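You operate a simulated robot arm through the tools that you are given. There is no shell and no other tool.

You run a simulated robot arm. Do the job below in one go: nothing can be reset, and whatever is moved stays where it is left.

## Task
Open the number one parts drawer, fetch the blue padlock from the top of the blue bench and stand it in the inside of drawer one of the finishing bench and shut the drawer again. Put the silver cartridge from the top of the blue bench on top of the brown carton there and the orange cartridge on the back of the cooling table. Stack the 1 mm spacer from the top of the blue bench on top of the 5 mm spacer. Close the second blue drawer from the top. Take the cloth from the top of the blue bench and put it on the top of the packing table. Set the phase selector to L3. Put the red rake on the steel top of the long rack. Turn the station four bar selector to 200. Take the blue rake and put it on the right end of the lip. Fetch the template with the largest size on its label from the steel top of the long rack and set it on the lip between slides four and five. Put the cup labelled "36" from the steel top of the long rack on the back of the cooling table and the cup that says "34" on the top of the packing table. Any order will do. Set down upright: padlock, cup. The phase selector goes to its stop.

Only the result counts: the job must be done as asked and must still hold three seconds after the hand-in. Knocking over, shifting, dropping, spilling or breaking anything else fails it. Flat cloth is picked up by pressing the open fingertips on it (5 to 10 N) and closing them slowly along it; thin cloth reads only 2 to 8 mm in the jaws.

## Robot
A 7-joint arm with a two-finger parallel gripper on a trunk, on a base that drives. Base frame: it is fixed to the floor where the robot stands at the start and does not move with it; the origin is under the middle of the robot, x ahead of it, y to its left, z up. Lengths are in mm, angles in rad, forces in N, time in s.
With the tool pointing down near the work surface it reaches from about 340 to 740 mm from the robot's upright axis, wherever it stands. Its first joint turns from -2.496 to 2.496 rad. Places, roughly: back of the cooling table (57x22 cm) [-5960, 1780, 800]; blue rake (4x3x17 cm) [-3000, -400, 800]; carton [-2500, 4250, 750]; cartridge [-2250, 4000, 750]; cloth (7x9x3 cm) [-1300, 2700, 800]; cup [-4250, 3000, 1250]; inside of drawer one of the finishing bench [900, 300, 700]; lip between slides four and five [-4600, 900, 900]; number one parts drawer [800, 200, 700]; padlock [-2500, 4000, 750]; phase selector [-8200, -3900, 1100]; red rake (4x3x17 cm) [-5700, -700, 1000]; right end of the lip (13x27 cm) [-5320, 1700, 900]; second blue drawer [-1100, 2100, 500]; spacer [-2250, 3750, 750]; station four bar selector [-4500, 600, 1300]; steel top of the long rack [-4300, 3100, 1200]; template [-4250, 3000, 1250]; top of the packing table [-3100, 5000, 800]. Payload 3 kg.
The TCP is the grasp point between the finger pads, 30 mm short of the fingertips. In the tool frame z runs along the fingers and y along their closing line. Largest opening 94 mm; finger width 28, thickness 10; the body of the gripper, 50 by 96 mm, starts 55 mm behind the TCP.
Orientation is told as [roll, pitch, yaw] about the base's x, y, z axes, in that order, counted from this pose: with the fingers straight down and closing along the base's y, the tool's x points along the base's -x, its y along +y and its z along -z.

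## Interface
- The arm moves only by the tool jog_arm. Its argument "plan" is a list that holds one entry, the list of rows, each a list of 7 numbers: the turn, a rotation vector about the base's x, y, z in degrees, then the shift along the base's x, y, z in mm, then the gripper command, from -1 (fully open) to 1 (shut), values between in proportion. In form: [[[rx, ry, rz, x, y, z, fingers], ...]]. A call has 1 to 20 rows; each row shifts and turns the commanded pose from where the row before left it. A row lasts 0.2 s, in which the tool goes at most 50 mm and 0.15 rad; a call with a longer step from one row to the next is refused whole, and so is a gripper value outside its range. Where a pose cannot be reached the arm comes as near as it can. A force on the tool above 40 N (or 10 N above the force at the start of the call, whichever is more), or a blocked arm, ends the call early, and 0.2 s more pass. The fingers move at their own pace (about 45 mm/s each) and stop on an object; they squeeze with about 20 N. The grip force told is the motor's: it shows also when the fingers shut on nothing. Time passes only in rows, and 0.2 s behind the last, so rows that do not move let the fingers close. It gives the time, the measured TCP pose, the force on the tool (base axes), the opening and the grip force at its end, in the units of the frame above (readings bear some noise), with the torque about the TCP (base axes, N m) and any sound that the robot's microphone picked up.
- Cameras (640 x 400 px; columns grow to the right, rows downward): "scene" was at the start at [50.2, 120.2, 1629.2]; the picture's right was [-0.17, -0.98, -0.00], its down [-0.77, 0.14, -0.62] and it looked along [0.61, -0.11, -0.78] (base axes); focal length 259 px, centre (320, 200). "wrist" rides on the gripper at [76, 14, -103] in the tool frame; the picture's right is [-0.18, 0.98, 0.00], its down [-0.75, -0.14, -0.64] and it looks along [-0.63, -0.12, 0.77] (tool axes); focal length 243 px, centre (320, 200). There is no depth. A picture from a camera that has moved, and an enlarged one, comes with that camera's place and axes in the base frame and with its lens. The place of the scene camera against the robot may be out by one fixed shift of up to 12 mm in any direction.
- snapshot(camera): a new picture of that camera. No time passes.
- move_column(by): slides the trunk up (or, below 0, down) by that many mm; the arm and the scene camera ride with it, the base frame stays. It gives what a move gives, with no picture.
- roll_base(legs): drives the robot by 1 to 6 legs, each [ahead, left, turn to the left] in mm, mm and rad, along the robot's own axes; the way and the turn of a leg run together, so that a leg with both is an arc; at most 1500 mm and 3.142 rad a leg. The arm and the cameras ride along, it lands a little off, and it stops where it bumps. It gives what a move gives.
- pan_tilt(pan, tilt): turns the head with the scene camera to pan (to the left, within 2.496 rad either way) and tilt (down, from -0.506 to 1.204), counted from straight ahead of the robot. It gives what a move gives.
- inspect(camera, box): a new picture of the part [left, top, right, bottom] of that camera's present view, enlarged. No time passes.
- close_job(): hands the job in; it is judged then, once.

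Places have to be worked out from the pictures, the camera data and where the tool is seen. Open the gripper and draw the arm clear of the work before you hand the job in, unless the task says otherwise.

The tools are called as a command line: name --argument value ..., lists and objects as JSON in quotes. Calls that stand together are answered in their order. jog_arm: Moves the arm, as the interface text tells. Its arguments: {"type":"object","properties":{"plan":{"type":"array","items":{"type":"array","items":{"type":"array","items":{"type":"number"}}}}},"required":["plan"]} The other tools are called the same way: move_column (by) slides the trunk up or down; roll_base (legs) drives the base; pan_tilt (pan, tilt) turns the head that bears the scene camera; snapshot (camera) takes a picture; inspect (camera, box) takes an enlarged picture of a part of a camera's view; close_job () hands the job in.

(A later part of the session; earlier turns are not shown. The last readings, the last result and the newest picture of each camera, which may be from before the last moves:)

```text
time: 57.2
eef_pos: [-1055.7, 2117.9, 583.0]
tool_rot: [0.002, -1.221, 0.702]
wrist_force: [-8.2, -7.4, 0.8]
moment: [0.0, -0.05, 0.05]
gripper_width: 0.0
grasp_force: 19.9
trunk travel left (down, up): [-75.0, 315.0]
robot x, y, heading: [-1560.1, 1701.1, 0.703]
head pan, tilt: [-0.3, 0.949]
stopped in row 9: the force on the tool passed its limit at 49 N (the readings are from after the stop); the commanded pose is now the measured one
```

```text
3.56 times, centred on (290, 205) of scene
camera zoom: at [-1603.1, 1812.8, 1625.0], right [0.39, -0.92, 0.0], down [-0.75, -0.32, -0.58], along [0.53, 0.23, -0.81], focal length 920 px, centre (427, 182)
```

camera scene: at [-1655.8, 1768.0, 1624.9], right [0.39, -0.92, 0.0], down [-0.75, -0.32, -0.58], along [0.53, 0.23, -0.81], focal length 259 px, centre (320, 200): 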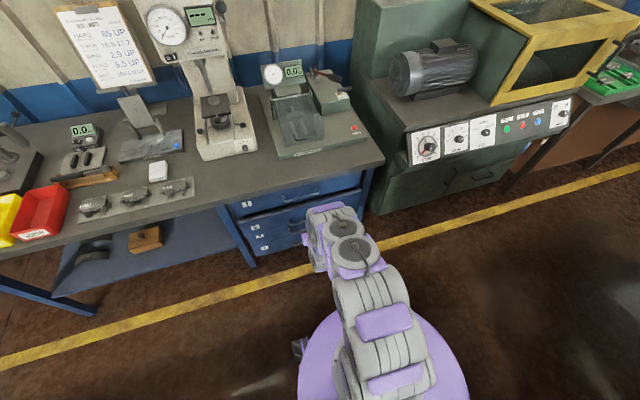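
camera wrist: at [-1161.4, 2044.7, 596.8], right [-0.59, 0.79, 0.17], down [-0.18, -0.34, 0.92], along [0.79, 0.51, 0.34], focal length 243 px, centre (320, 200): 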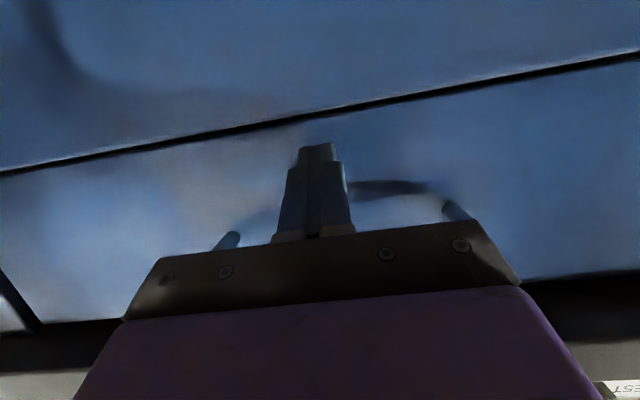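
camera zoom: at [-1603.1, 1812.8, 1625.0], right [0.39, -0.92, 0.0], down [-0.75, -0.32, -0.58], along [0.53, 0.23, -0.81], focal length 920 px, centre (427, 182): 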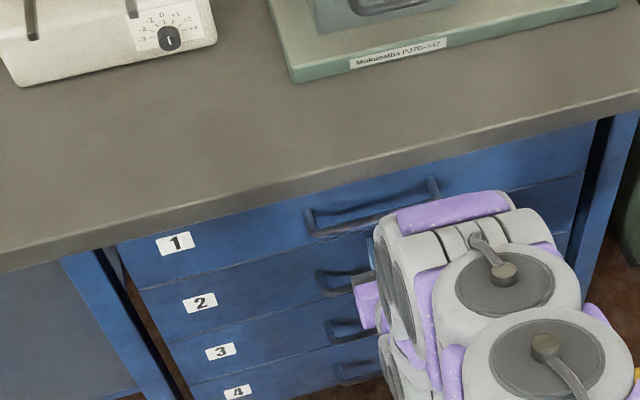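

Drawer 2 is flush and shut. I withdraw the arm, back the base off a little and bring the tool upright again.

jog_arm --plan '[[[0, 0, 0, -22.9, -19.4, 0, 1], [0, 0, 0, -22.9, -19.4, 0, 1], [0, 0, 0, -22.9, -19.4, 0, 1], [0, 0, 0, -15, -13, 0, 1]]]'

roll_base --legs '[[-120, 0, 0]]'

jog_arm --plan '[[[0, 0, 0, 0, 0, 30, 1], [-5.06, 5.98, 0, 0, 0, 40, 0], [-5.06, 5.98, 0, 0, 0, 40, -1], [-5.06, 5.98, 0, 0, 0, 40, -1], [-5.06, 5.98, 0, 0, 0, 40, -1], [-5.06, 5.98, 0, 0, 0, 40, -1], [-5.06, 5.98, 0, 0, 0, 40, -1], [-5.06, 5.98, 0, 0, 0, 40, -1], [-5.06, 5.98, 0, 0, 0, 40, -1], [-5.06, 5.98, 0, 0, 0, 40, -1], [0, 0, 0, 0, 0, 40, -1], [0, 0, 0, 0, 0, 40, -1]]]'

```text
time: 58.2
eef_pos: [-1139.1, 2048.2, 586.8]
tool_rot: [0.004, -1.23, 0.7]
wrist_force: [-0.4, -0.1, 0.5]
moment: [0.0, -0.02, -0.03]
gripper_width: 0.1
grasp_force: 20.0
trunk travel left (down, up): [-75.0, 315.0]
robot x, y, heading: [-1558.9, 1698.2, 0.701]
head pan, tilt: [-0.3, 0.949]
```

```text
time: 59.4
eef_pos: [-1229.9, 1971.0, 585.5]
tool_rot: [0.004, -1.227, 0.7]
wrist_force: [0.5, 0.1, 0.6]
moment: [0.0, -0.01, 0.03]
gripper_width: 0.0
grasp_force: 20.3
trunk travel left (down, up): [-75.0, 315.0]
robot x, y, heading: [-1648.2, 1624.8, 0.7]
head pan, tilt: [-0.3, 0.949]
```

```text
time: 62.0
eef_pos: [-1230.4, 1970.9, 1057.7]
tool_rot: [0.003, 0.002, 0.703]
wrist_force: [-0.2, -0.1, 0.2]
moment: [0.0, 0.0, 0.01]
gripper_width: 94.1
grasp_force: 0.0
trunk travel left (down, up): [-75.0, 315.0]
robot x, y, heading: [-1650.5, 1623.3, 0.703]
head pan, tilt: [-0.3, 0.949]
```

Next the white cloth at about [-1250, 2700]. I drive left along the bench and then closer to it.

roll_base --legs '[[60, 555, 0], [300, 0, 0]]'

pan_tilt --pan 0.1 --tilt 0.75

snapshot --camera "scene"

snapshot --camera "wrist"

```text
time: 66.8
eef_pos: [-1314.0, 2627.4, 1055.8]
tool_rot: [0.002, 0.003, 0.701]
wrist_force: [-0.1, 0.8, -0.7]
moment: [0.0, -0.01, -0.04]
gripper_width: 94.0
grasp_force: 0.3
trunk travel left (down, up): [-75.0, 315.0]
robot x, y, heading: [-1736.2, 2282.7, 0.698]
head pan, tilt: [-0.3, 0.949]
```

```text
time: 67.7
eef_pos: [-1316.7, 2625.5, 1056.5]
tool_rot: [0.001, 0.002, 0.699]
wrist_force: [-0.5, 0.3, 0.4]
moment: [-0.02, 0.02, 0.01]
gripper_width: 94.1
grasp_force: 0.1
trunk travel left (down, up): [-75.0, 315.0]
robot x, y, heading: [-1736.6, 2280.1, 0.7]
head pan, tilt: [0.099, 0.75]
```

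```text
taken
camera scene: at [-1788.5, 2424.1, 1640.4], right [0.72, -0.7, 0.0], down [-0.48, -0.49, -0.73], along [0.51, 0.52, -0.68], focal length 259 px, centre (320, 200)
```

scene: 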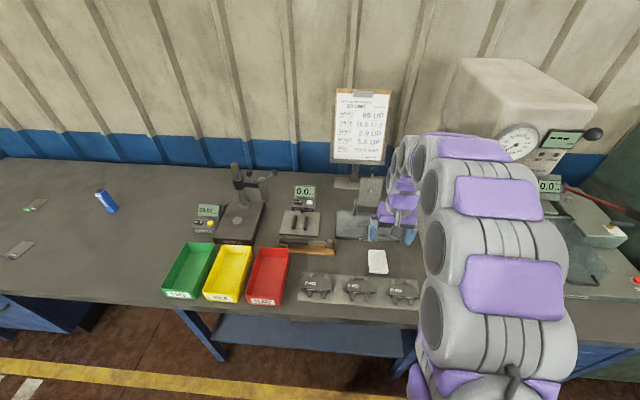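

```text
taken
camera wrist: at [-1384.7, 2587.1, 1160.4], right [-0.49, 0.87, 0.0], down [0.67, 0.38, 0.64], along [0.56, 0.32, -0.77], focal length 243 px, centre (320, 200)
```

wrist: 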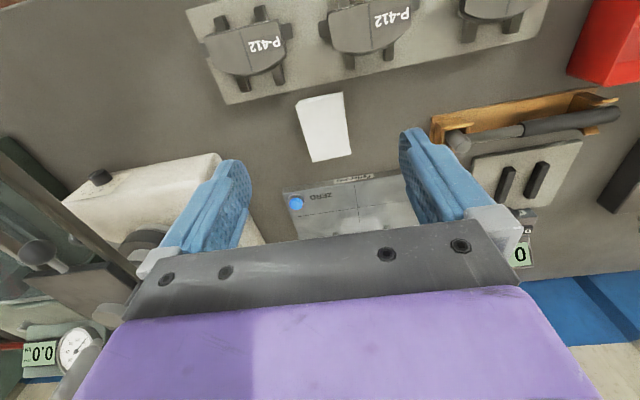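

The white item lies free on the bench between pads and fixture. I enlarge it.

inspect --camera "wrist" --box '[260, 70, 400, 180]'

inspect --camera "scene" --box '[340, 225, 430, 305]'

inspect --camera "scene" --box '[0, 160, 140, 300]'

```text
3.64 times, centred on (330, 125) of wrist
camera zoom: at [-1384.7, 2587.1, 1160.4], right [-0.49, 0.87, 0.0], down [0.67, 0.38, 0.64], along [0.56, 0.32, -0.77], focal length 882 px, centre (284, 473)
```

zoom: 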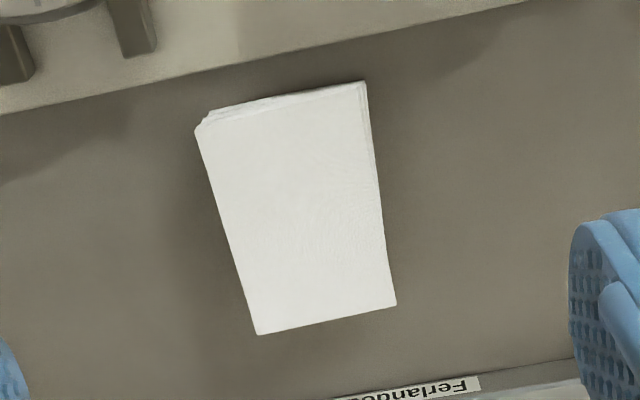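

```text
5.00 times, centred on (385, 265) of scene
camera zoom: at [-1788.5, 2424.1, 1640.4], right [0.72, -0.7, 0.0], down [-0.48, -0.49, -0.73], along [0.51, 0.52, -0.68], focal length 1294 px, centre (-5, -125)
```

zoom: 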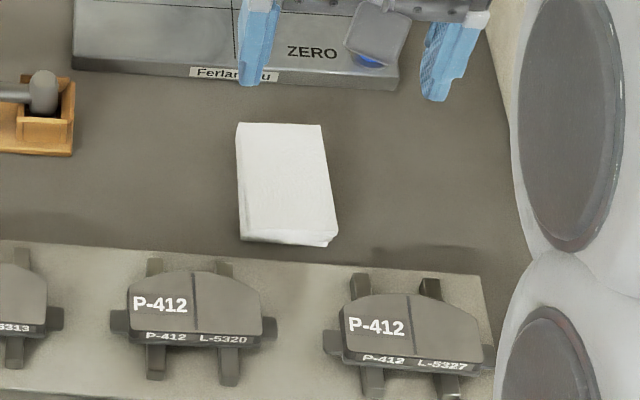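

```text
2.86 times, centred on (70, 230) of scene
camera zoom: at [-1788.5, 2424.1, 1640.4], right [0.72, -0.7, 0.0], down [-0.48, -0.49, -0.73], along [0.51, 0.52, -0.68], focal length 740 px, centre (1034, 114)
```

zoom: 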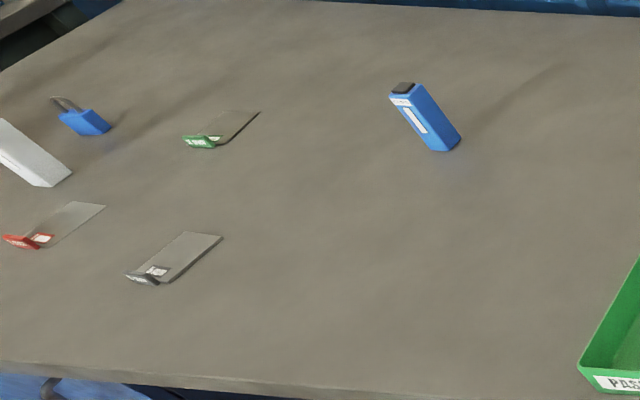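

The cloth is a folded white pad, about 70 x 90 mm, near [-1250, 2675] and turned a few degrees. I bring the tool over it and lower for a second view to get its height.

jog_arm --plan '[[[0, 0, 2.2, 22, 16, -20, -1], [0, 0, 2.2, 22, 16, -20, -1], [0, 0, 0, 22, 16, -20, -1], [0, 0, 0, 0, 0, -40, -1], [0, 0, 0, 0, 0, -20, -1]]]'

snapshot --camera "wrist"

snapshot --camera "scene"

```text
time: 68.9
eef_pos: [-1252.8, 2675.2, 936.0]
tool_rot: [0.003, 0.001, 0.776]
wrist_force: [0.5, -0.5, 0.3]
moment: [-0.02, -0.03, -0.03]
gripper_width: 94.1
grasp_force: 0.0
trunk travel left (down, up): [-75.0, 315.0]
robot x, y, heading: [-1736.3, 2278.1, 0.699]
head pan, tilt: [0.099, 0.75]
```

```text
taken
camera wrist: at [-1316.4, 2630.8, 1039.8], right [-0.56, 0.83, 0.0], down [0.64, 0.43, 0.64], along [0.53, 0.36, -0.77], focal length 243 px, centre (320, 200)
```

wrist: 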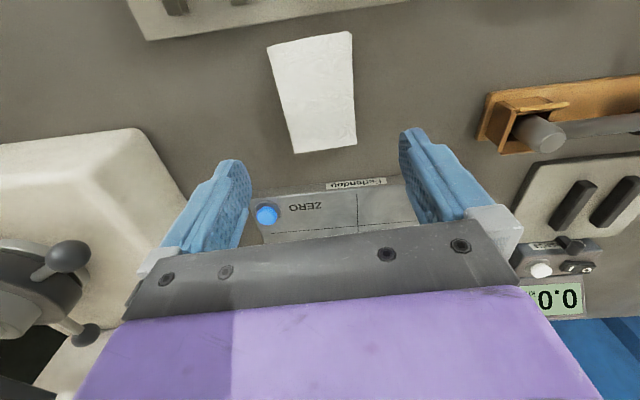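

```text
taken
camera scene: at [-1787.2, 2424.9, 1640.4], right [0.72, -0.7, 0.0], down [-0.48, -0.49, -0.73], along [0.51, 0.52, -0.68], focal length 259 px, centre (320, 200)
```

scene: 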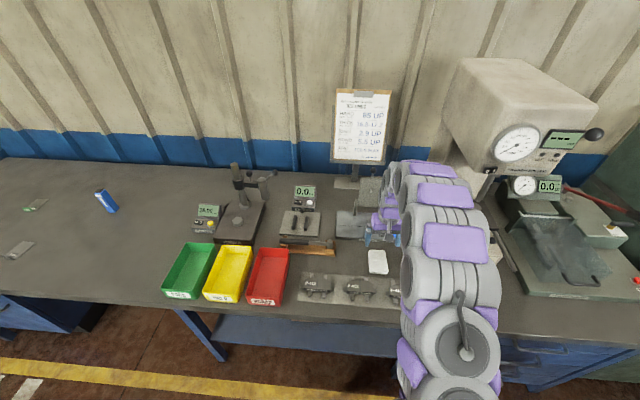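

Both views put the cloth near [-1268, 2662] at z≈840. I shift over it and lower 40 mm for another check.

jog_arm --plan '[[[0, 0, 0, -8, -6, -20, -1], [0, 0, 0, -8, -7, -20, -1]]]'

snapshot --camera "wrist"

```text
time: 69.5
eef_pos: [-1266.8, 2661.1, 894.5]
tool_rot: [0.002, 0.002, 0.778]
wrist_force: [-0.7, 1.0, 0.4]
moment: [0.06, 0.03, 0.01]
gripper_width: 94.1
grasp_force: 0.0
trunk travel left (down, up): [-75.0, 315.0]
robot x, y, heading: [-1736.4, 2280.6, 0.705]
head pan, tilt: [0.099, 0.75]
```

```text
taken
camera wrist: at [-1331.8, 2617.4, 999.4], right [-0.56, 0.83, 0.0], down [0.64, 0.43, 0.64], along [0.53, 0.36, -0.77], focal length 243 px, centre (320, 200)
```

wrist: 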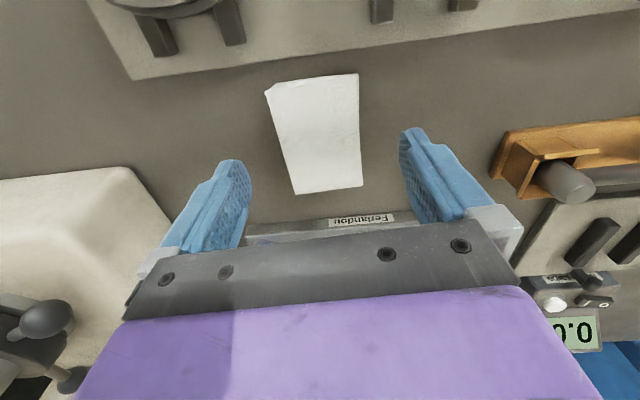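

A refined fit puts the cloth centre at about [-1254, 2671], top near z≈815. I set the jaws to about 44 mm, centre over it and go down close.

jog_arm --plan '[[[0, 0, 0, 7, 5, -10, 0.064], [0, 0, 0, 6, 5, -10, 0.064], [0, 0, 0, 0, 0, -8, 0.064], [0, 0, 0, 0, 0, -4, 0.064]]]'

snapshot --camera "wrist"

inspect --camera "scene" --box '[340, 205, 430, 285]'

```text
time: 70.5
eef_pos: [-1254.2, 2670.5, 864.5]
tool_rot: [0.001, 0.002, 0.777]
wrist_force: [0.9, 0.4, 0.0]
moment: [0.0, 0.04, -0.01]
gripper_width: 44.1
grasp_force: 0.1
trunk travel left (down, up): [-75.0, 315.0]
robot x, y, heading: [-1738.7, 2280.0, 0.694]
head pan, tilt: [0.099, 0.75]
```

```text
taken
camera wrist: at [-1318.9, 2627.2, 968.5], right [-0.56, 0.83, 0.0], down [0.64, 0.43, 0.64], along [0.53, 0.36, -0.77], focal length 243 px, centre (320, 200)
```

wrist: 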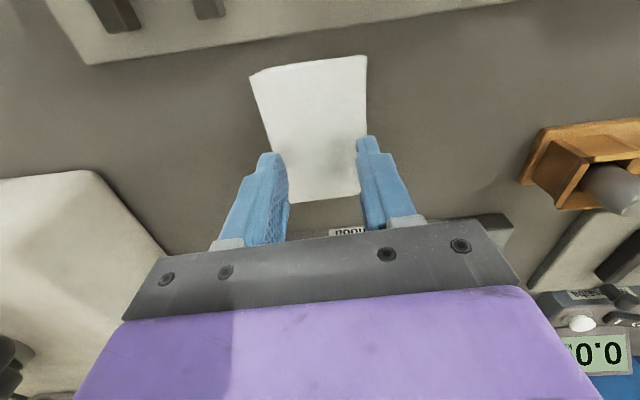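

```text
5.00 times, centred on (385, 245) of scene
camera zoom: at [-1787.5, 2424.8, 1640.4], right [0.72, -0.7, 0.0], down [-0.48, -0.49, -0.73], along [0.51, 0.52, -0.68], focal length 1294 px, centre (-5, -25)
```

zoom: 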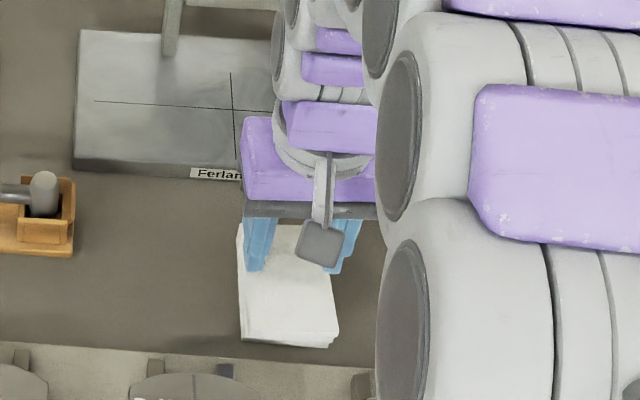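

The tips straddle the cloth's middle, just above it. I lower in small steps and watch the force.

jog_arm --plan '[[[0, 0, 0, 0, 0, -3, 0.064], [0, 0, 0, 0, 0, -3, 0.064], [0, 0, 0, 0, 0, -3, 0.064]]]'

jog_arm --plan '[[[0, 0, 0, 0, 0, -3, 0.064], [0, 0, 0, 0, 0, -3, 0.064]]]'

```text
time: 71.3
eef_pos: [-1252.4, 2671.9, 856.2]
tool_rot: [0.002, 0.002, 0.778]
wrist_force: [-1.0, -0.3, 0.1]
moment: [0.0, -0.04, 0.0]
gripper_width: 43.9
grasp_force: 0.0
trunk travel left (down, up): [-75.0, 315.0]
robot x, y, heading: [-1738.4, 2280.1, 0.698]
head pan, tilt: [0.099, 0.75]
```

```text
time: 72.1
eef_pos: [-1251.5, 2671.5, 854.4]
tool_rot: [-0.001, -0.008, 0.775]
wrist_force: [-6.2, -3.9, 23.9]
moment: [-0.24, 0.31, 0.03]
gripper_width: 43.8
grasp_force: 0.0
trunk travel left (down, up): [-75.0, 315.0]
robot x, y, heading: [-1734.4, 2276.8, 0.701]
head pan, tilt: [0.099, 0.75]
stopped in row 2: the force on the tool passed its limit at 42 N (the readings are from after the stop); the commanded pose is now the measured one
```

Contact at tip height about 824 mm, too hard at 24 N. I ease up by 1 mm to get 5–10 N.

jog_arm --plan '[[[0, 0, 0, 0, 0, 1.2, 0.064]]]'

```text
time: 72.5
eef_pos: [-1251.5, 2671.9, 854.9]
tool_rot: [-0.002, -0.004, 0.778]
wrist_force: [-3.9, -4.5, 21.3]
moment: [-0.2, 0.21, 0.0]
gripper_width: 44.0
grasp_force: 0.1
trunk travel left (down, up): [-75.0, 315.0]
robot x, y, heading: [-1736.1, 2281.2, 0.698]
head pan, tilt: [0.099, 0.75]
```

jog_arm --plan '[[[0, 0, 0, 0, 0, 1.2, 0.064]]]'

```text
time: 72.9
eef_pos: [-1251.9, 2671.9, 854.4]
tool_rot: [0.002, -0.005, 0.777]
wrist_force: [-1.5, -3.2, 15.9]
moment: [-0.18, 0.11, 0.03]
gripper_width: 44.1
grasp_force: 0.1
trunk travel left (down, up): [-75.0, 315.0]
robot x, y, heading: [-1737.0, 2280.6, 0.702]
head pan, tilt: [0.099, 0.75]
```

Still 16 N; I ease another 1.8 mm and look at the result.

jog_arm --plan '[[[0, 0, 0, 0, 0, 1.8, 0.064]]]'

snapshot --camera "wrist"

```text
time: 73.3
eef_pos: [-1252.3, 2673.2, 853.5]
tool_rot: [0.002, -0.004, 0.776]
wrist_force: [0.4, -1.8, 2.7]
moment: [-0.09, -0.01, 0.0]
gripper_width: 44.0
grasp_force: 0.1
trunk travel left (down, up): [-75.0, 315.0]
robot x, y, heading: [-1731.4, 2284.7, 0.7]
head pan, tilt: [0.099, 0.75]
```

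```text
taken
camera wrist: at [-1317.3, 2628.1, 957.9], right [-0.56, 0.83, 0.0], down [0.64, 0.43, 0.64], along [0.53, 0.36, -0.77], focal length 243 px, centre (320, 200)
```

wrist: 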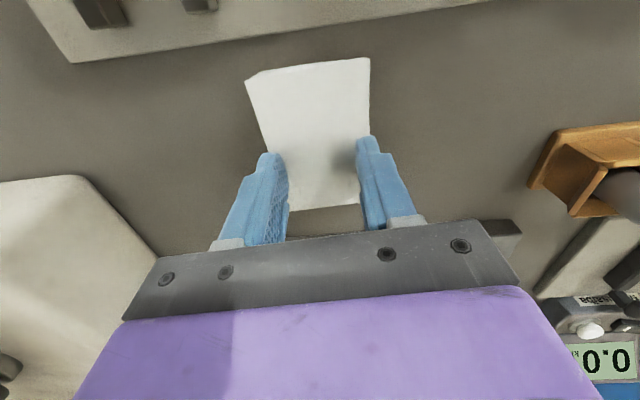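

Now 2.7 N. I press 1 mm deeper and close the fingers slowly along the cloth.

jog_arm --plan '[[[0, 0, 0, 0, 0, -1.2, 0.064], [0, 0, 0, 0, 0, 0, 0.12], [0, 0, 0, 0, 0, 0, 0.18], [0, 0, 0, 0, 0, 0, 0.24], [0, 0, 0, 0, 0, 0, 0.3], [0, 0, 0, 0, 0, 0, 0.36]]]'

snapshot --camera "wrist"

```text
time: 74.7
eef_pos: [-1252.4, 2671.7, 853.7]
tool_rot: [0.001, -0.003, 0.777]
wrist_force: [0.0, -0.4, 4.8]
moment: [-0.07, -0.01, 0.04]
gripper_width: 31.2
grasp_force: 0.9
trunk travel left (down, up): [-75.0, 315.0]
robot x, y, heading: [-1735.3, 2279.1, 0.706]
head pan, tilt: [0.099, 0.75]
```

```text
taken
camera wrist: at [-1317.5, 2627.7, 957.8], right [-0.56, 0.83, 0.0], down [0.64, 0.42, 0.64], along [0.53, 0.36, -0.76], focal length 243 px, centre (320, 200)
```

wrist: 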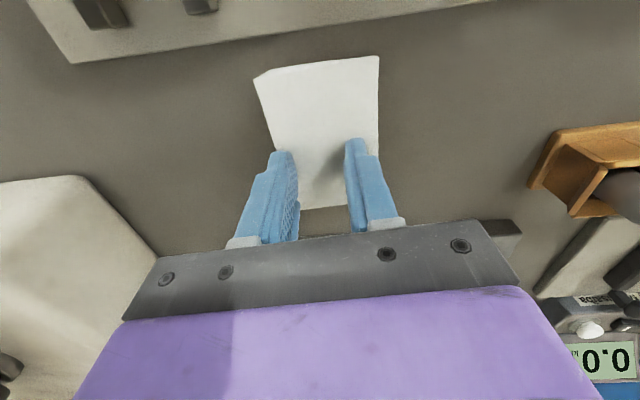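

The cloth follows the fingers (4.8 N). I continue closing slowly with slightly more press.

jog_arm --plan '[[[0, 0, 0, 0, 0, -0.6, 0.42], [0, 0, 0, 0, 0, 0, 0.48], [0, 0, 0, 0, 0, 0, 0.54], [0, 0, 0, 0, 0, 0, 0.6], [0, 0, 0, 0, 0, 0, 0.66]]]'

snapshot --camera "wrist"

```text
time: 75.9
eef_pos: [-1251.5, 2672.0, 855.0]
tool_rot: [0.001, -0.007, 0.777]
wrist_force: [1.7, -0.3, 11.2]
moment: [-0.13, -0.04, 0.0]
gripper_width: 20.0
grasp_force: 3.8
trunk travel left (down, up): [-75.0, 315.0]
robot x, y, heading: [-1736.2, 2279.6, 0.701]
head pan, tilt: [0.099, 0.75]
```

```text
taken
camera wrist: at [-1317.2, 2627.5, 957.6], right [-0.56, 0.83, 0.0], down [0.64, 0.42, 0.65], along [0.54, 0.36, -0.76], focal length 243 px, centre (320, 200)
```

wrist: 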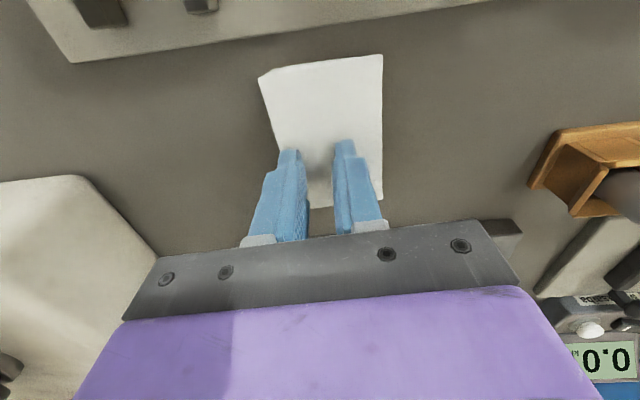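

Force is 11 N; I ease half a millimetre and keep closing until the fingers stop.

jog_arm --plan '[[[0, 0, 0, 0, 0, 0.6, 0.7], [0, 0, 0, 0, 0, 0, 0.76], [0, 0, 0, 0, 0, 0, 0.82], [0, 0, 0, 0, 0, 0, 0.88], [0, 0, 0, 0, 0, 0, 0.94], [0, 0, 0, 0, 0, 0, 1], [0, 0, 0, 0, 0, 0, 1], [0, 0, 0, 0, 0, 0, 1]]]'

snapshot --camera "wrist"

```text
time: 77.7
eef_pos: [-1253.1, 2670.6, 854.7]
tool_rot: [0.002, -0.004, 0.777]
wrist_force: [-2.1, -2.1, 3.2]
moment: [-0.06, 0.06, 0.01]
gripper_width: 0.0
grasp_force: 20.3
trunk travel left (down, up): [-75.0, 315.0]
robot x, y, heading: [-1738.0, 2278.3, 0.703]
head pan, tilt: [0.099, 0.75]
```

```text
taken
camera wrist: at [-1317.4, 2627.7, 957.8], right [-0.56, 0.83, 0.0], down [0.64, 0.42, 0.64], along [0.53, 0.36, -0.76], focal length 243 px, centre (320, 200)
```

wrist: 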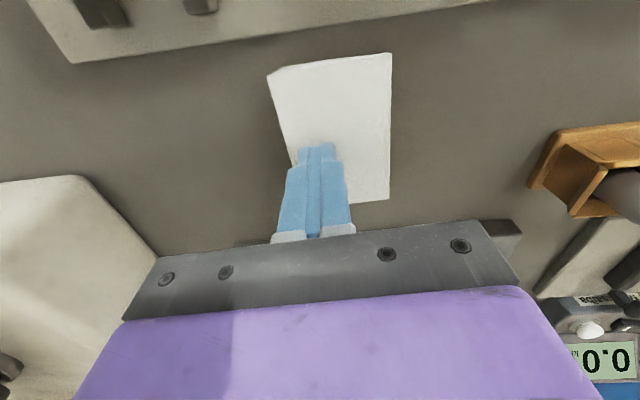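

The fingers shut on nothing: the pad only slid a little, so it is a folded stack with some thickness. I raise, open wide and plan to take it by its two long sides.

jog_arm --plan '[[[0, 0, 0, 0, 0, 20, 1], [0, 0, 0, 0, 0, 30, -1], [0, 0, 0, -4, 6, 0, -1], [0, 0, 0, -4, 6, 0, -1], [0, 0, 0, 0, 0, 0, -1], [0, 0, 0, 0, 0, 0, -1], [0, 0, 0, 0, 0, 0, -1]]]'

snapshot --camera "wrist"

inspect --camera "wrist" --box '[240, 60, 420, 220]'

```text
time: 79.3
eef_pos: [-1258.7, 2685.2, 905.1]
tool_rot: [-0.001, -0.004, 0.775]
wrist_force: [0.3, -0.9, -0.8]
moment: [-0.04, -0.01, 0.03]
gripper_width: 94.0
grasp_force: 0.1
trunk travel left (down, up): [-75.0, 315.0]
robot x, y, heading: [-1735.9, 2281.4, 0.701]
head pan, tilt: [0.099, 0.75]
```

```text
taken
camera wrist: at [-1324.6, 2640.1, 1007.9], right [-0.56, 0.83, 0.0], down [0.64, 0.43, 0.64], along [0.53, 0.36, -0.76], focal length 243 px, centre (320, 200)
```

wrist: 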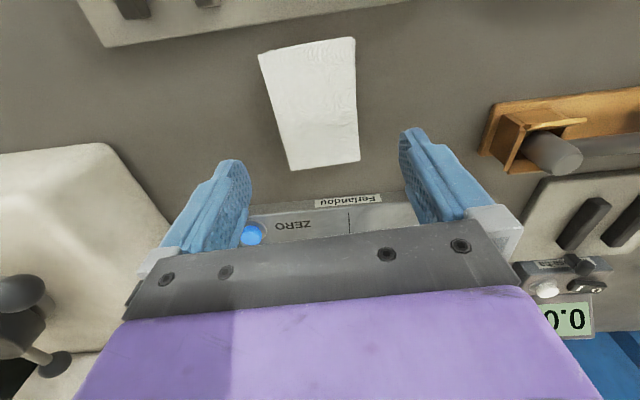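

```text
2.50 times, centred on (330, 140) of wrist
camera zoom: at [-1324.6, 2640.1, 1007.9], right [-0.56, 0.83, 0.0], down [0.64, 0.43, 0.64], along [0.53, 0.36, -0.76], focal length 606 px, centre (295, 350)
```

zoom: 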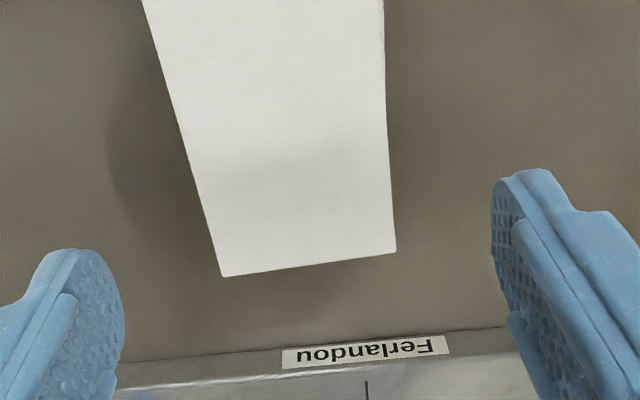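

The cloth is again centred across the jaws, 10 mm nearer to me. I shift back, go down beside it and feel for the bench top.

jog_arm --plan '[[[0, 0, 0, -6, -8, -15, -1], [0, 0, 0, 0, 0, -20, -1], [0, 0, 0, 0, 0, -20, -1], [0, 0, 0, 0, 0, -3, -1], [0, 0, 0, 0, 0, -3, -1]]]'

snapshot --camera "wrist"

```text
time: 80.5
eef_pos: [-1265.0, 2677.3, 843.0]
tool_rot: [0.0, -0.003, 0.777]
wrist_force: [-1.1, -0.3, -0.6]
moment: [-0.02, 0.0, 0.02]
gripper_width: 93.9
grasp_force: 0.1
trunk travel left (down, up): [-75.0, 315.0]
robot x, y, heading: [-1737.6, 2279.6, 0.701]
head pan, tilt: [0.099, 0.75]
```

```text
taken
camera wrist: at [-1330.7, 2631.8, 946.5], right [-0.56, 0.83, 0.0], down [0.64, 0.42, 0.65], along [0.53, 0.36, -0.76], focal length 243 px, centre (320, 200)
```

wrist: 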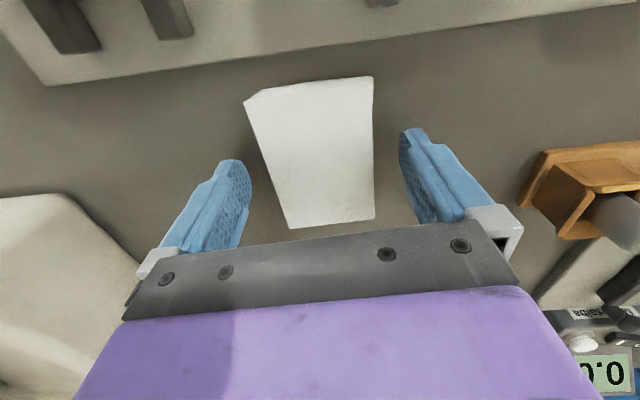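

Tips are at z≈813 still free, straddling the cloth. I continue down in small steps.

jog_arm --plan '[[[0, 0, 0, 0, 0, -3, -1], [0, 0, 0, 0, 0, -3, -1]]]'

jog_arm --plan '[[[0, 0, 0, 0, 0, -3, -1], [0, 0, 0, 0, 0, -2, -1]]]'

```text
time: 81.1
eef_pos: [-1264.7, 2675.8, 838.2]
tool_rot: [0.001, -0.005, 0.775]
wrist_force: [-0.2, 0.6, 0.6]
moment: [0.01, -0.01, 0.01]
gripper_width: 94.3
grasp_force: 0.1
trunk travel left (down, up): [-75.0, 315.0]
robot x, y, heading: [-1735.1, 2279.3, 0.7]
head pan, tilt: [0.099, 0.75]
```

```text
time: 81.7
eef_pos: [-1265.5, 2675.1, 832.7]
tool_rot: [0.0, -0.004, 0.775]
wrist_force: [1.0, -0.5, 0.5]
moment: [0.0, 0.02, -0.01]
gripper_width: 94.0
grasp_force: 0.0
trunk travel left (down, up): [-75.0, 315.0]
robot x, y, heading: [-1736.4, 2276.6, 0.701]
head pan, tilt: [0.099, 0.75]
```

Tips at z≈803, 20 mm below the cloth's top, so the stack is thick. I close on its sides here.

jog_arm --plan '[[[0, 0, 0, 0, 0, 0, -0.7], [0, 0, 0, 0, 0, 0, -0.5], [0, 0, 0, 0, 0, 0, -0.35], [0, 0, 0, 0, 0, 0, -0.2], [0, 0, 0, 0, 0, 0, 0], [0, 0, 0, 0, 0, 0, 0.2]]]'

snapshot --camera "wrist"

```text
time: 83.1
eef_pos: [-1265.1, 2676.4, 832.3]
tool_rot: [-0.001, -0.003, 0.777]
wrist_force: [0.4, 0.0, 0.2]
moment: [0.01, 0.0, -0.03]
gripper_width: 61.5
grasp_force: 19.7
trunk travel left (down, up): [-75.0, 315.0]
robot x, y, heading: [-1736.3, 2279.3, 0.7]
head pan, tilt: [0.099, 0.75]
```

```text
taken
camera wrist: at [-1331.2, 2631.6, 935.7], right [-0.56, 0.83, 0.0], down [0.64, 0.42, 0.64], along [0.53, 0.36, -0.76], focal length 243 px, centre (320, 200)
```

wrist: 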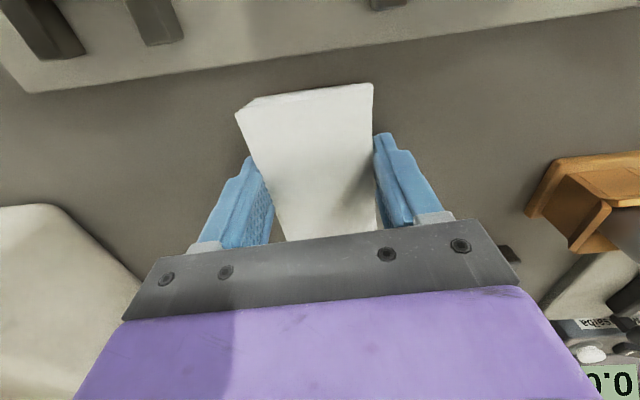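

The jaws hold the stack at 61.5 mm with 20 N. I lift it.

jog_arm --plan '[[[0, 0, 0, 0, 0, 10, 1], [0, 0, 0, 0, 0, 20, 1], [0, 0, 0, 0, 0, 40, 1], [0, 0, 0, 0, 0, 40, 1], [0, 0, 0, 0, 0, 40, 1], [0, 0, 0, 0, 0, 40, 1], [0, 0, 0, 0, 0, 40, 1]]]'

snapshot --camera "wrist"

snapshot --camera "scene"

```text
time: 84.7
eef_pos: [-1264.8, 2678.2, 1063.7]
tool_rot: [0.001, -0.003, 0.776]
wrist_force: [0.6, -0.5, 0.0]
moment: [-0.01, -0.01, 0.02]
gripper_width: 0.0
grasp_force: 20.4
trunk travel left (down, up): [-75.0, 315.0]
robot x, y, heading: [-1736.4, 2277.5, 0.701]
head pan, tilt: [0.099, 0.75]
```

```text
taken
camera wrist: at [-1330.5, 2633.2, 1166.4], right [-0.56, 0.83, 0.0], down [0.64, 0.43, 0.64], along [0.53, 0.36, -0.76], focal length 243 px, centre (320, 200)
```

wrist: 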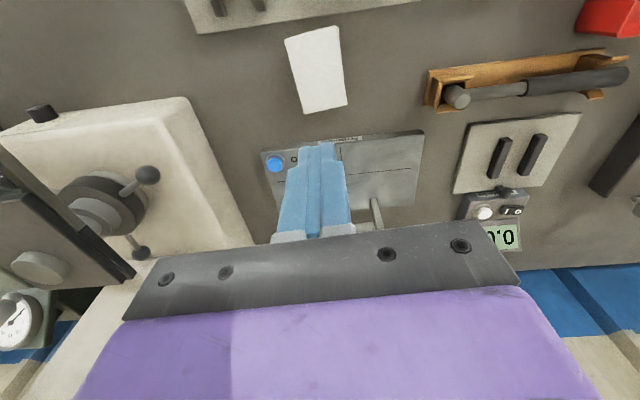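

```text
taken
camera scene: at [-1788.5, 2424.1, 1640.5], right [0.72, -0.7, 0.0], down [-0.48, -0.49, -0.73], along [0.51, 0.52, -0.68], focal length 259 px, centre (320, 200)
```

scene: 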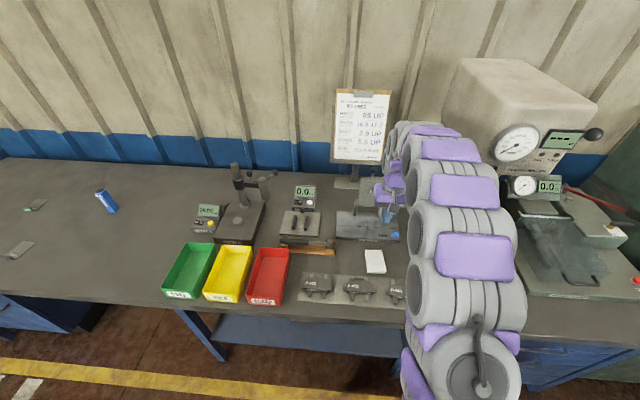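

The cloth slipped out while lifting and lies on the bench again. I look at how it lies now.

inspect --camera "wrist" --box '[260, 10, 380, 130]'

inspect --camera "scene" --box '[340, 225, 410, 295]'

```text
3.33 times, centred on (320, 70) of wrist
camera zoom: at [-1330.5, 2633.2, 1166.4], right [-0.56, 0.83, 0.0], down [0.64, 0.43, 0.64], along [0.53, 0.36, -0.76], focal length 809 px, centre (320, 633)
```

zoom: 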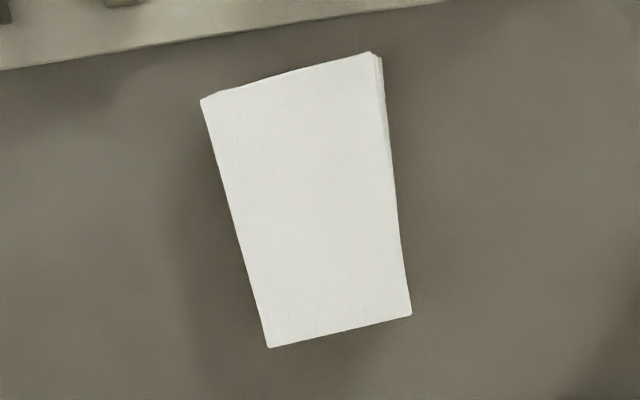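

```text
5.71 times, centred on (375, 260) of scene
camera zoom: at [-1788.5, 2424.1, 1640.5], right [0.72, -0.7, 0.0], down [-0.48, -0.49, -0.73], along [0.51, 0.52, -0.68], focal length 1479 px, centre (6, -143)
```

zoom: 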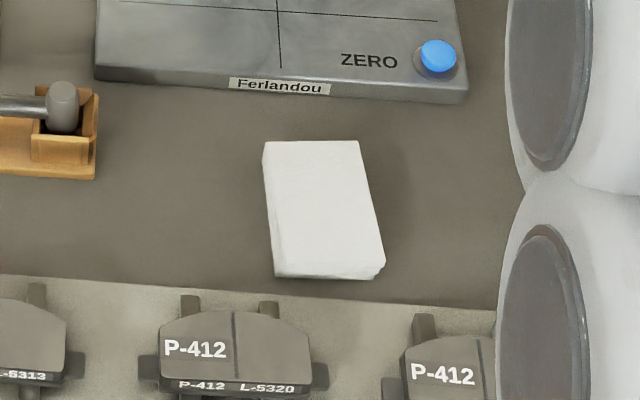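

The cloth lies unmoved at [-1266, 2675]. I try again deeper: open, go down around it until the tips touch the bench, then grip and test with a small lift.

jog_arm --plan '[[[0, 0, 0, 0, -2, -40, -1], [0, 0, 0, 0, 0, -50, -1], [0, 0, 0, 0, 0, -50, -1], [0, 0, 0, 0, 0, -50, -1], [0, 0, 0, 0, 0, -30, -1], [0, 0, 0, 0, 0, -12, -1], [0, 0, 0, 0, 0, -3, -1], [0, 0, 0, 0, 0, -2, -1], [0, 0, 0, 0, 0, -2, -1]]]'

```text
time: 86.6
eef_pos: [-1267.5, 2672.8, 829.9]
tool_rot: [-0.001, -0.012, 0.776]
wrist_force: [-11.2, -10.4, 26.0]
moment: [-0.65, 0.45, -0.14]
gripper_width: 93.9
grasp_force: 0.0
trunk travel left (down, up): [-75.0, 315.0]
robot x, y, heading: [-1738.6, 2279.7, 0.704]
head pan, tilt: [0.099, 0.75]
stopped in row 9: the force on the tool passed its limit at 44 N (the readings are from after the stop); the commanded pose is now the measured one
```

Bench top found at z≈799. I ease up 2.5 mm, close fully on the sides, and lift only 10 mm to test.

jog_arm --plan '[[[0, 0, 0, 0, 0, 3.5, -1], [0, 0, 0, 0, 0, 0, -0.5], [0, 0, 0, 0, 0, 0, -0.3], [0, 0, 0, 0, 0, 0, 0], [0, 0, 0, 0, 0, 0, 1], [0, 0, 0, 0, 0, 0, 1]]]'

jog_arm --plan '[[[0, 0, 0, 0, 0, 4, 1], [0, 0, 0, 0, 0, 4, 1]]]'

snapshot --camera "wrist"

```text
time: 88.0
eef_pos: [-1265.3, 2676.5, 830.4]
tool_rot: [0.0, -0.008, 0.777]
wrist_force: [0.0, 0.1, 0.0]
moment: [0.02, 0.01, 0.01]
gripper_width: 60.3
grasp_force: 20.0
trunk travel left (down, up): [-75.0, 315.0]
robot x, y, heading: [-1737.2, 2281.3, 0.696]
head pan, tilt: [0.099, 0.75]
```

```text
time: 88.6
eef_pos: [-1263.3, 2675.5, 839.6]
tool_rot: [-0.001, -0.008, 0.778]
wrist_force: [0.5, 0.5, -0.7]
moment: [-0.04, 0.0, -0.01]
gripper_width: 60.2
grasp_force: 19.9
trunk travel left (down, up): [-75.0, 315.0]
robot x, y, heading: [-1736.6, 2277.7, 0.698]
head pan, tilt: [0.099, 0.75]
```

```text
taken
camera wrist: at [-1329.7, 2630.9, 941.9], right [-0.56, 0.83, 0.0], down [0.63, 0.42, 0.65], along [0.54, 0.36, -0.76], focal length 243 px, centre (320, 200)
```

wrist: 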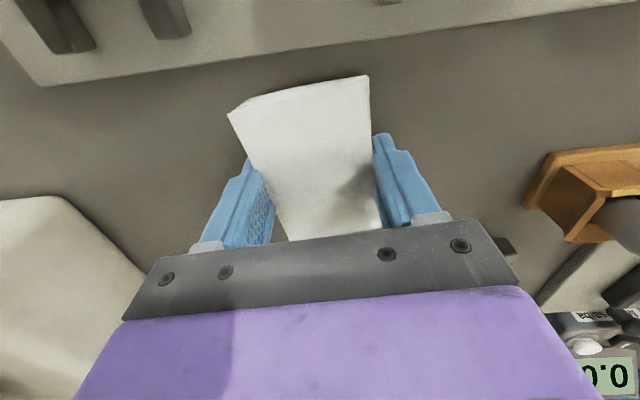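

Still held at 60.2 mm. I lift in gentle steps and check.

jog_arm --plan '[[[0, 0, 0, 0, 0, 5, 1], [0, 0, 0, 0, 0, 5, 1], [0, 0, 0, 0, 0, 5, 1], [0, 0, 0, 0, 0, 5, 1]]]'

snapshot --camera "wrist"

inspect --camera "scene" --box '[340, 205, 430, 295]'

```text
time: 89.6
eef_pos: [-1265.0, 2675.8, 859.4]
tool_rot: [0.001, -0.008, 0.777]
wrist_force: [0.3, 0.2, -1.1]
moment: [0.01, -0.03, -0.01]
gripper_width: 59.9
grasp_force: 20.2
trunk travel left (down, up): [-75.0, 315.0]
robot x, y, heading: [-1734.8, 2279.8, 0.699]
head pan, tilt: [0.099, 0.75]
```

```text
taken
camera wrist: at [-1330.4, 2630.8, 962.6], right [-0.56, 0.83, 0.0], down [0.63, 0.42, 0.65], along [0.54, 0.36, -0.76], focal length 243 px, centre (320, 200)
```

wrist: 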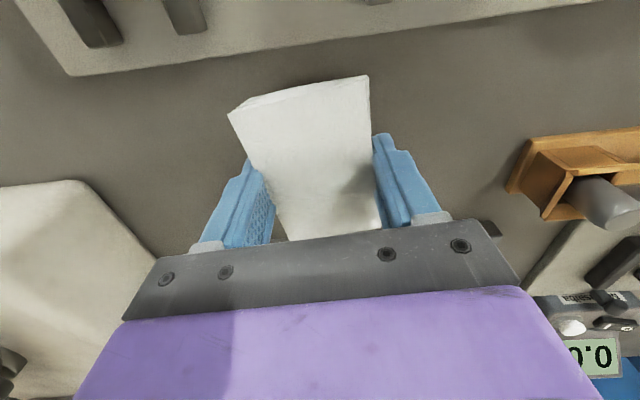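

```text
4.44 times, centred on (385, 250) of scene
camera zoom: at [-1787.4, 2424.9, 1640.4], right [0.72, -0.7, 0.0], down [-0.48, -0.49, -0.73], along [0.51, 0.52, -0.68], focal length 1150 px, centre (31, -22)
```

zoom: 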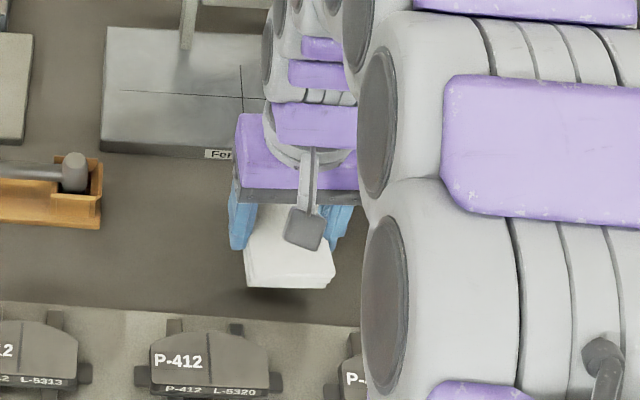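

It now lifts with the fingers. I raise it further at a gentle pace.

jog_arm --plan '[[[0, 0, 0, 0, 0, 8, 1], [0, 0, 0, 0, 0, 10, 1], [0, 0, 0, 0, 0, 12, 1], [0, 0, 0, 0, 0, 14, 1], [0, 0, 0, 0, 0, 16, 1], [0, 0, 0, 0, 0, 16, 1], [0, 0, 0, 0, 0, 16, 1], [0, 0, 0, 0, 0, 12, 1], [0, 0, 0, 0, 0, 8, 1]]]'

snapshot --camera "wrist"

```text
time: 91.6
eef_pos: [-1262.8, 2676.4, 970.7]
tool_rot: [0.0, -0.011, 0.777]
wrist_force: [0.7, -0.4, -0.8]
moment: [-0.02, 0.01, 0.04]
gripper_width: 60.1
grasp_force: 20.5
trunk travel left (down, up): [-75.0, 315.0]
robot x, y, heading: [-1734.7, 2280.4, 0.707]
head pan, tilt: [0.099, 0.75]
```

```text
taken
camera wrist: at [-1329.9, 2630.7, 1073.7], right [-0.56, 0.83, 0.0], down [0.63, 0.42, 0.65], along [0.54, 0.36, -0.76], focal length 243 px, centre (320, 200)
```

wrist: 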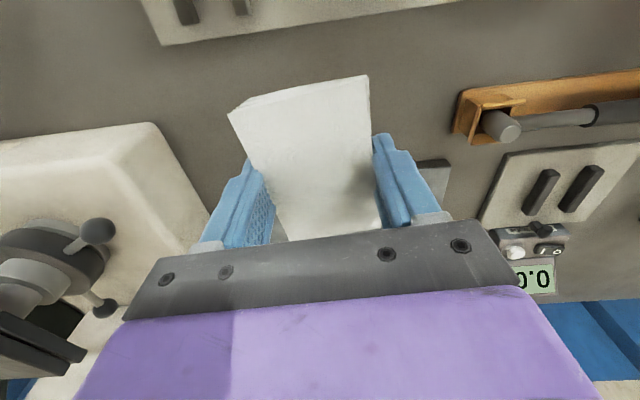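

The cloth is held firmly. I raise it, draw the arm in, then back off and drive left along the aisle towards the packing table.

jog_arm --plan '[[[0, 0, 0, 0, 0, 12, 1], [0, 0, 0, 0, 0, 16, 1], [0, 0, 0, 0, 0, 16, 1], [0, 0, 0, 0, 0, 16, 1], [0, 0, 0, -8, -7, 10, 1], [0, 0, 0, -12, -10, 0, 1], [0, 0, 0, -15, -13, 0, 1], [0, 0, 0, -15, -13, 0, 1], [0, 0, 0, -15, -13, 0, 1], [0, 0, 0, -15, -13, 0, 1], [0, 0, 0, -10, -8, 0, 1], [0, 0, 0, -8, -7, 0, 1]]]'

roll_base --legs '[[-220, 0, 0]]'

pan_tilt --pan 1.4 --tilt 0.5

snapshot --camera "scene"

snapshot --camera "wrist"

```text
time: 94.2
eef_pos: [-1362.7, 2591.7, 1039.8]
tool_rot: [0.0, -0.007, 0.777]
wrist_force: [0.1, -0.1, 0.7]
moment: [-0.01, 0.0, 0.0]
gripper_width: 60.2
grasp_force: 19.4
trunk travel left (down, up): [-75.0, 315.0]
robot x, y, heading: [-1735.0, 2281.7, 0.702]
head pan, tilt: [0.099, 0.75]
```

```text
time: 95.9
eef_pos: [-1530.3, 2447.3, 1041.5]
tool_rot: [0.001, -0.01, 0.772]
wrist_force: [0.4, -0.4, -0.8]
moment: [0.02, -0.02, 0.01]
gripper_width: 60.1
grasp_force: 20.0
trunk travel left (down, up): [-75.0, 315.0]
robot x, y, heading: [-1905.7, 2137.1, 0.694]
head pan, tilt: [0.099, 0.75]
```

```text
time: 97.3
eef_pos: [-1531.6, 2446.5, 1041.3]
tool_rot: [-0.001, -0.009, 0.771]
wrist_force: [-0.5, -0.4, -0.6]
moment: [0.02, -0.08, 0.02]
gripper_width: 60.0
grasp_force: 20.2
trunk travel left (down, up): [-75.0, 315.0]
robot x, y, heading: [-1906.3, 2137.4, 0.696]
head pan, tilt: [1.4, 0.499]
```

```text
taken
camera scene: at [-2061.2, 2301.9, 1662.5], right [0.87, 0.5, 0.0], down [0.24, -0.42, -0.88], along [-0.44, 0.76, -0.48], focal length 259 px, centre (320, 200)
```

scene: 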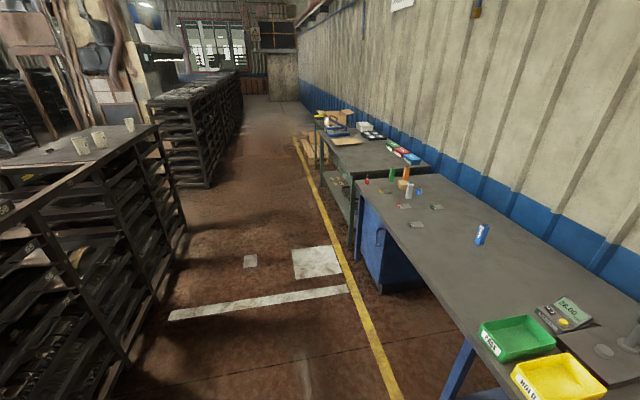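

```text
taken
camera wrist: at [-1597.4, 2403.0, 1144.1], right [-0.55, 0.83, 0.0], down [0.63, 0.42, 0.65], along [0.54, 0.36, -0.76], focal length 243 px, centre (320, 200)
```

wrist: 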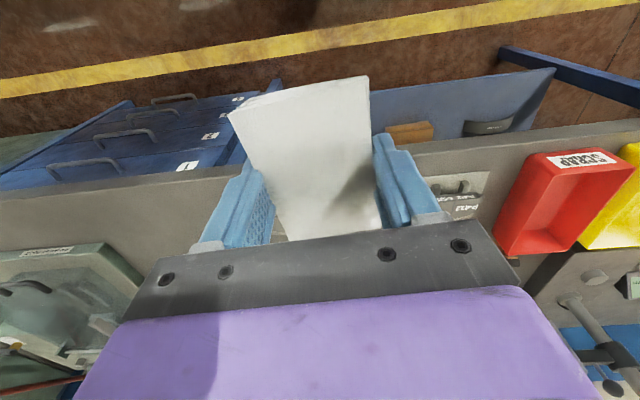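

The way is clear; I can see cups on the long rack's steel top to the left. I drive on to the left end of the blue bench.

roll_base --legs '[[0, 1450, 0]]'

pan_tilt --pan 0.6 --tilt 0.55

snapshot --camera "scene"

snapshot --camera "wrist"

```text
time: 104.7
eef_pos: [-2485.3, 3584.6, 1040.7]
tool_rot: [0.002, -0.009, 0.778]
wrist_force: [-0.6, -0.6, 0.0]
moment: [-0.02, -0.03, 0.0]
gripper_width: 60.1
grasp_force: 19.8
trunk travel left (down, up): [-75.0, 315.0]
robot x, y, heading: [-2858.2, 3273.3, 0.704]
head pan, tilt: [1.4, 0.499]
```

```text
time: 105.8
eef_pos: [-2487.6, 3585.3, 1042.0]
tool_rot: [0.0, -0.01, 0.777]
wrist_force: [0.1, 0.3, -1.1]
moment: [0.01, -0.05, 0.01]
gripper_width: 60.1
grasp_force: 20.1
trunk travel left (down, up): [-75.0, 315.0]
robot x, y, heading: [-2859.1, 3275.0, 0.7]
head pan, tilt: [0.6, 0.55]
```

```text
taken
camera scene: at [-2945.4, 3445.4, 1657.8], right [0.96, -0.27, 0.0], down [-0.14, -0.51, -0.85], along [0.23, 0.82, -0.52], focal length 259 px, centre (320, 200)
```

scene: 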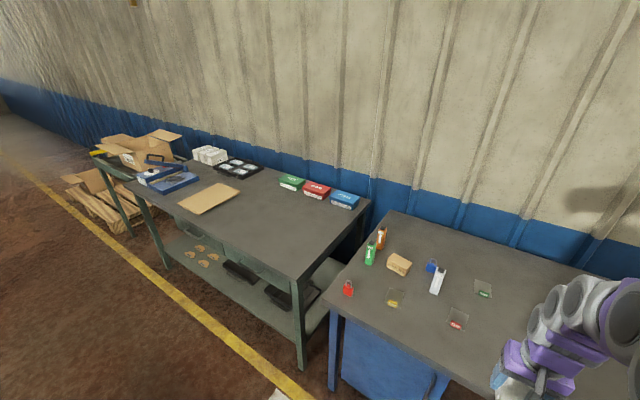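

```text
taken
camera wrist: at [-2552.9, 3540.6, 1144.5], right [-0.56, 0.83, 0.0], down [0.63, 0.42, 0.65], along [0.54, 0.36, -0.76], focal length 243 px, centre (320, 200)
```

wrist: 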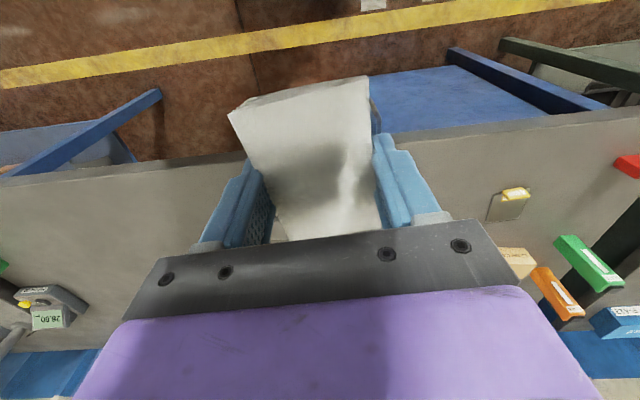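

I see the packing table with free space and the blue bench's small items. I enlarge both areas.

inspect --camera "scene" --box '[300, 210, 520, 350]'

inspect --camera "scene" --box '[80, 110, 380, 300]'

```text
2.86 times, centred on (410, 280) of scene
camera zoom: at [-2945.4, 3445.4, 1657.8], right [0.96, -0.27, 0.0], down [-0.14, -0.51, -0.85], along [0.23, 0.82, -0.52], focal length 740 px, centre (63, -29)
```

zoom: 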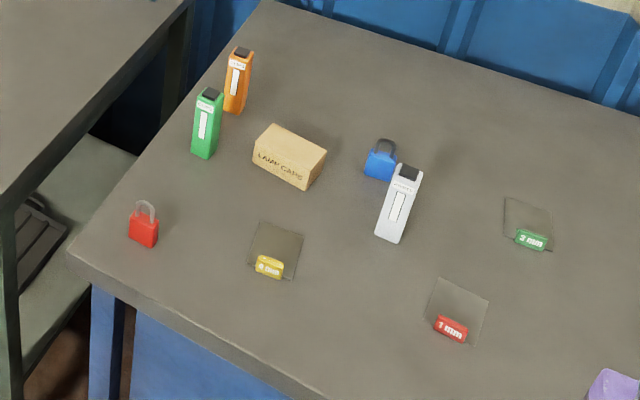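

```text
2.11 times, centred on (230, 205) of scene
camera zoom: at [-2945.4, 3445.4, 1657.8], right [0.96, -0.27, 0.0], down [-0.14, -0.51, -0.85], along [0.23, 0.82, -0.52], focal length 545 px, centre (510, 190)
```

zoom: 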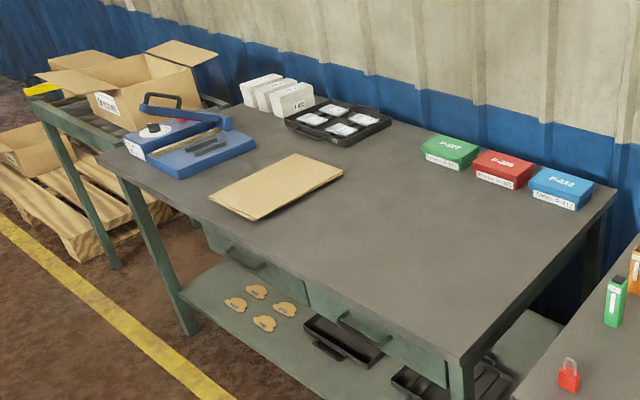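

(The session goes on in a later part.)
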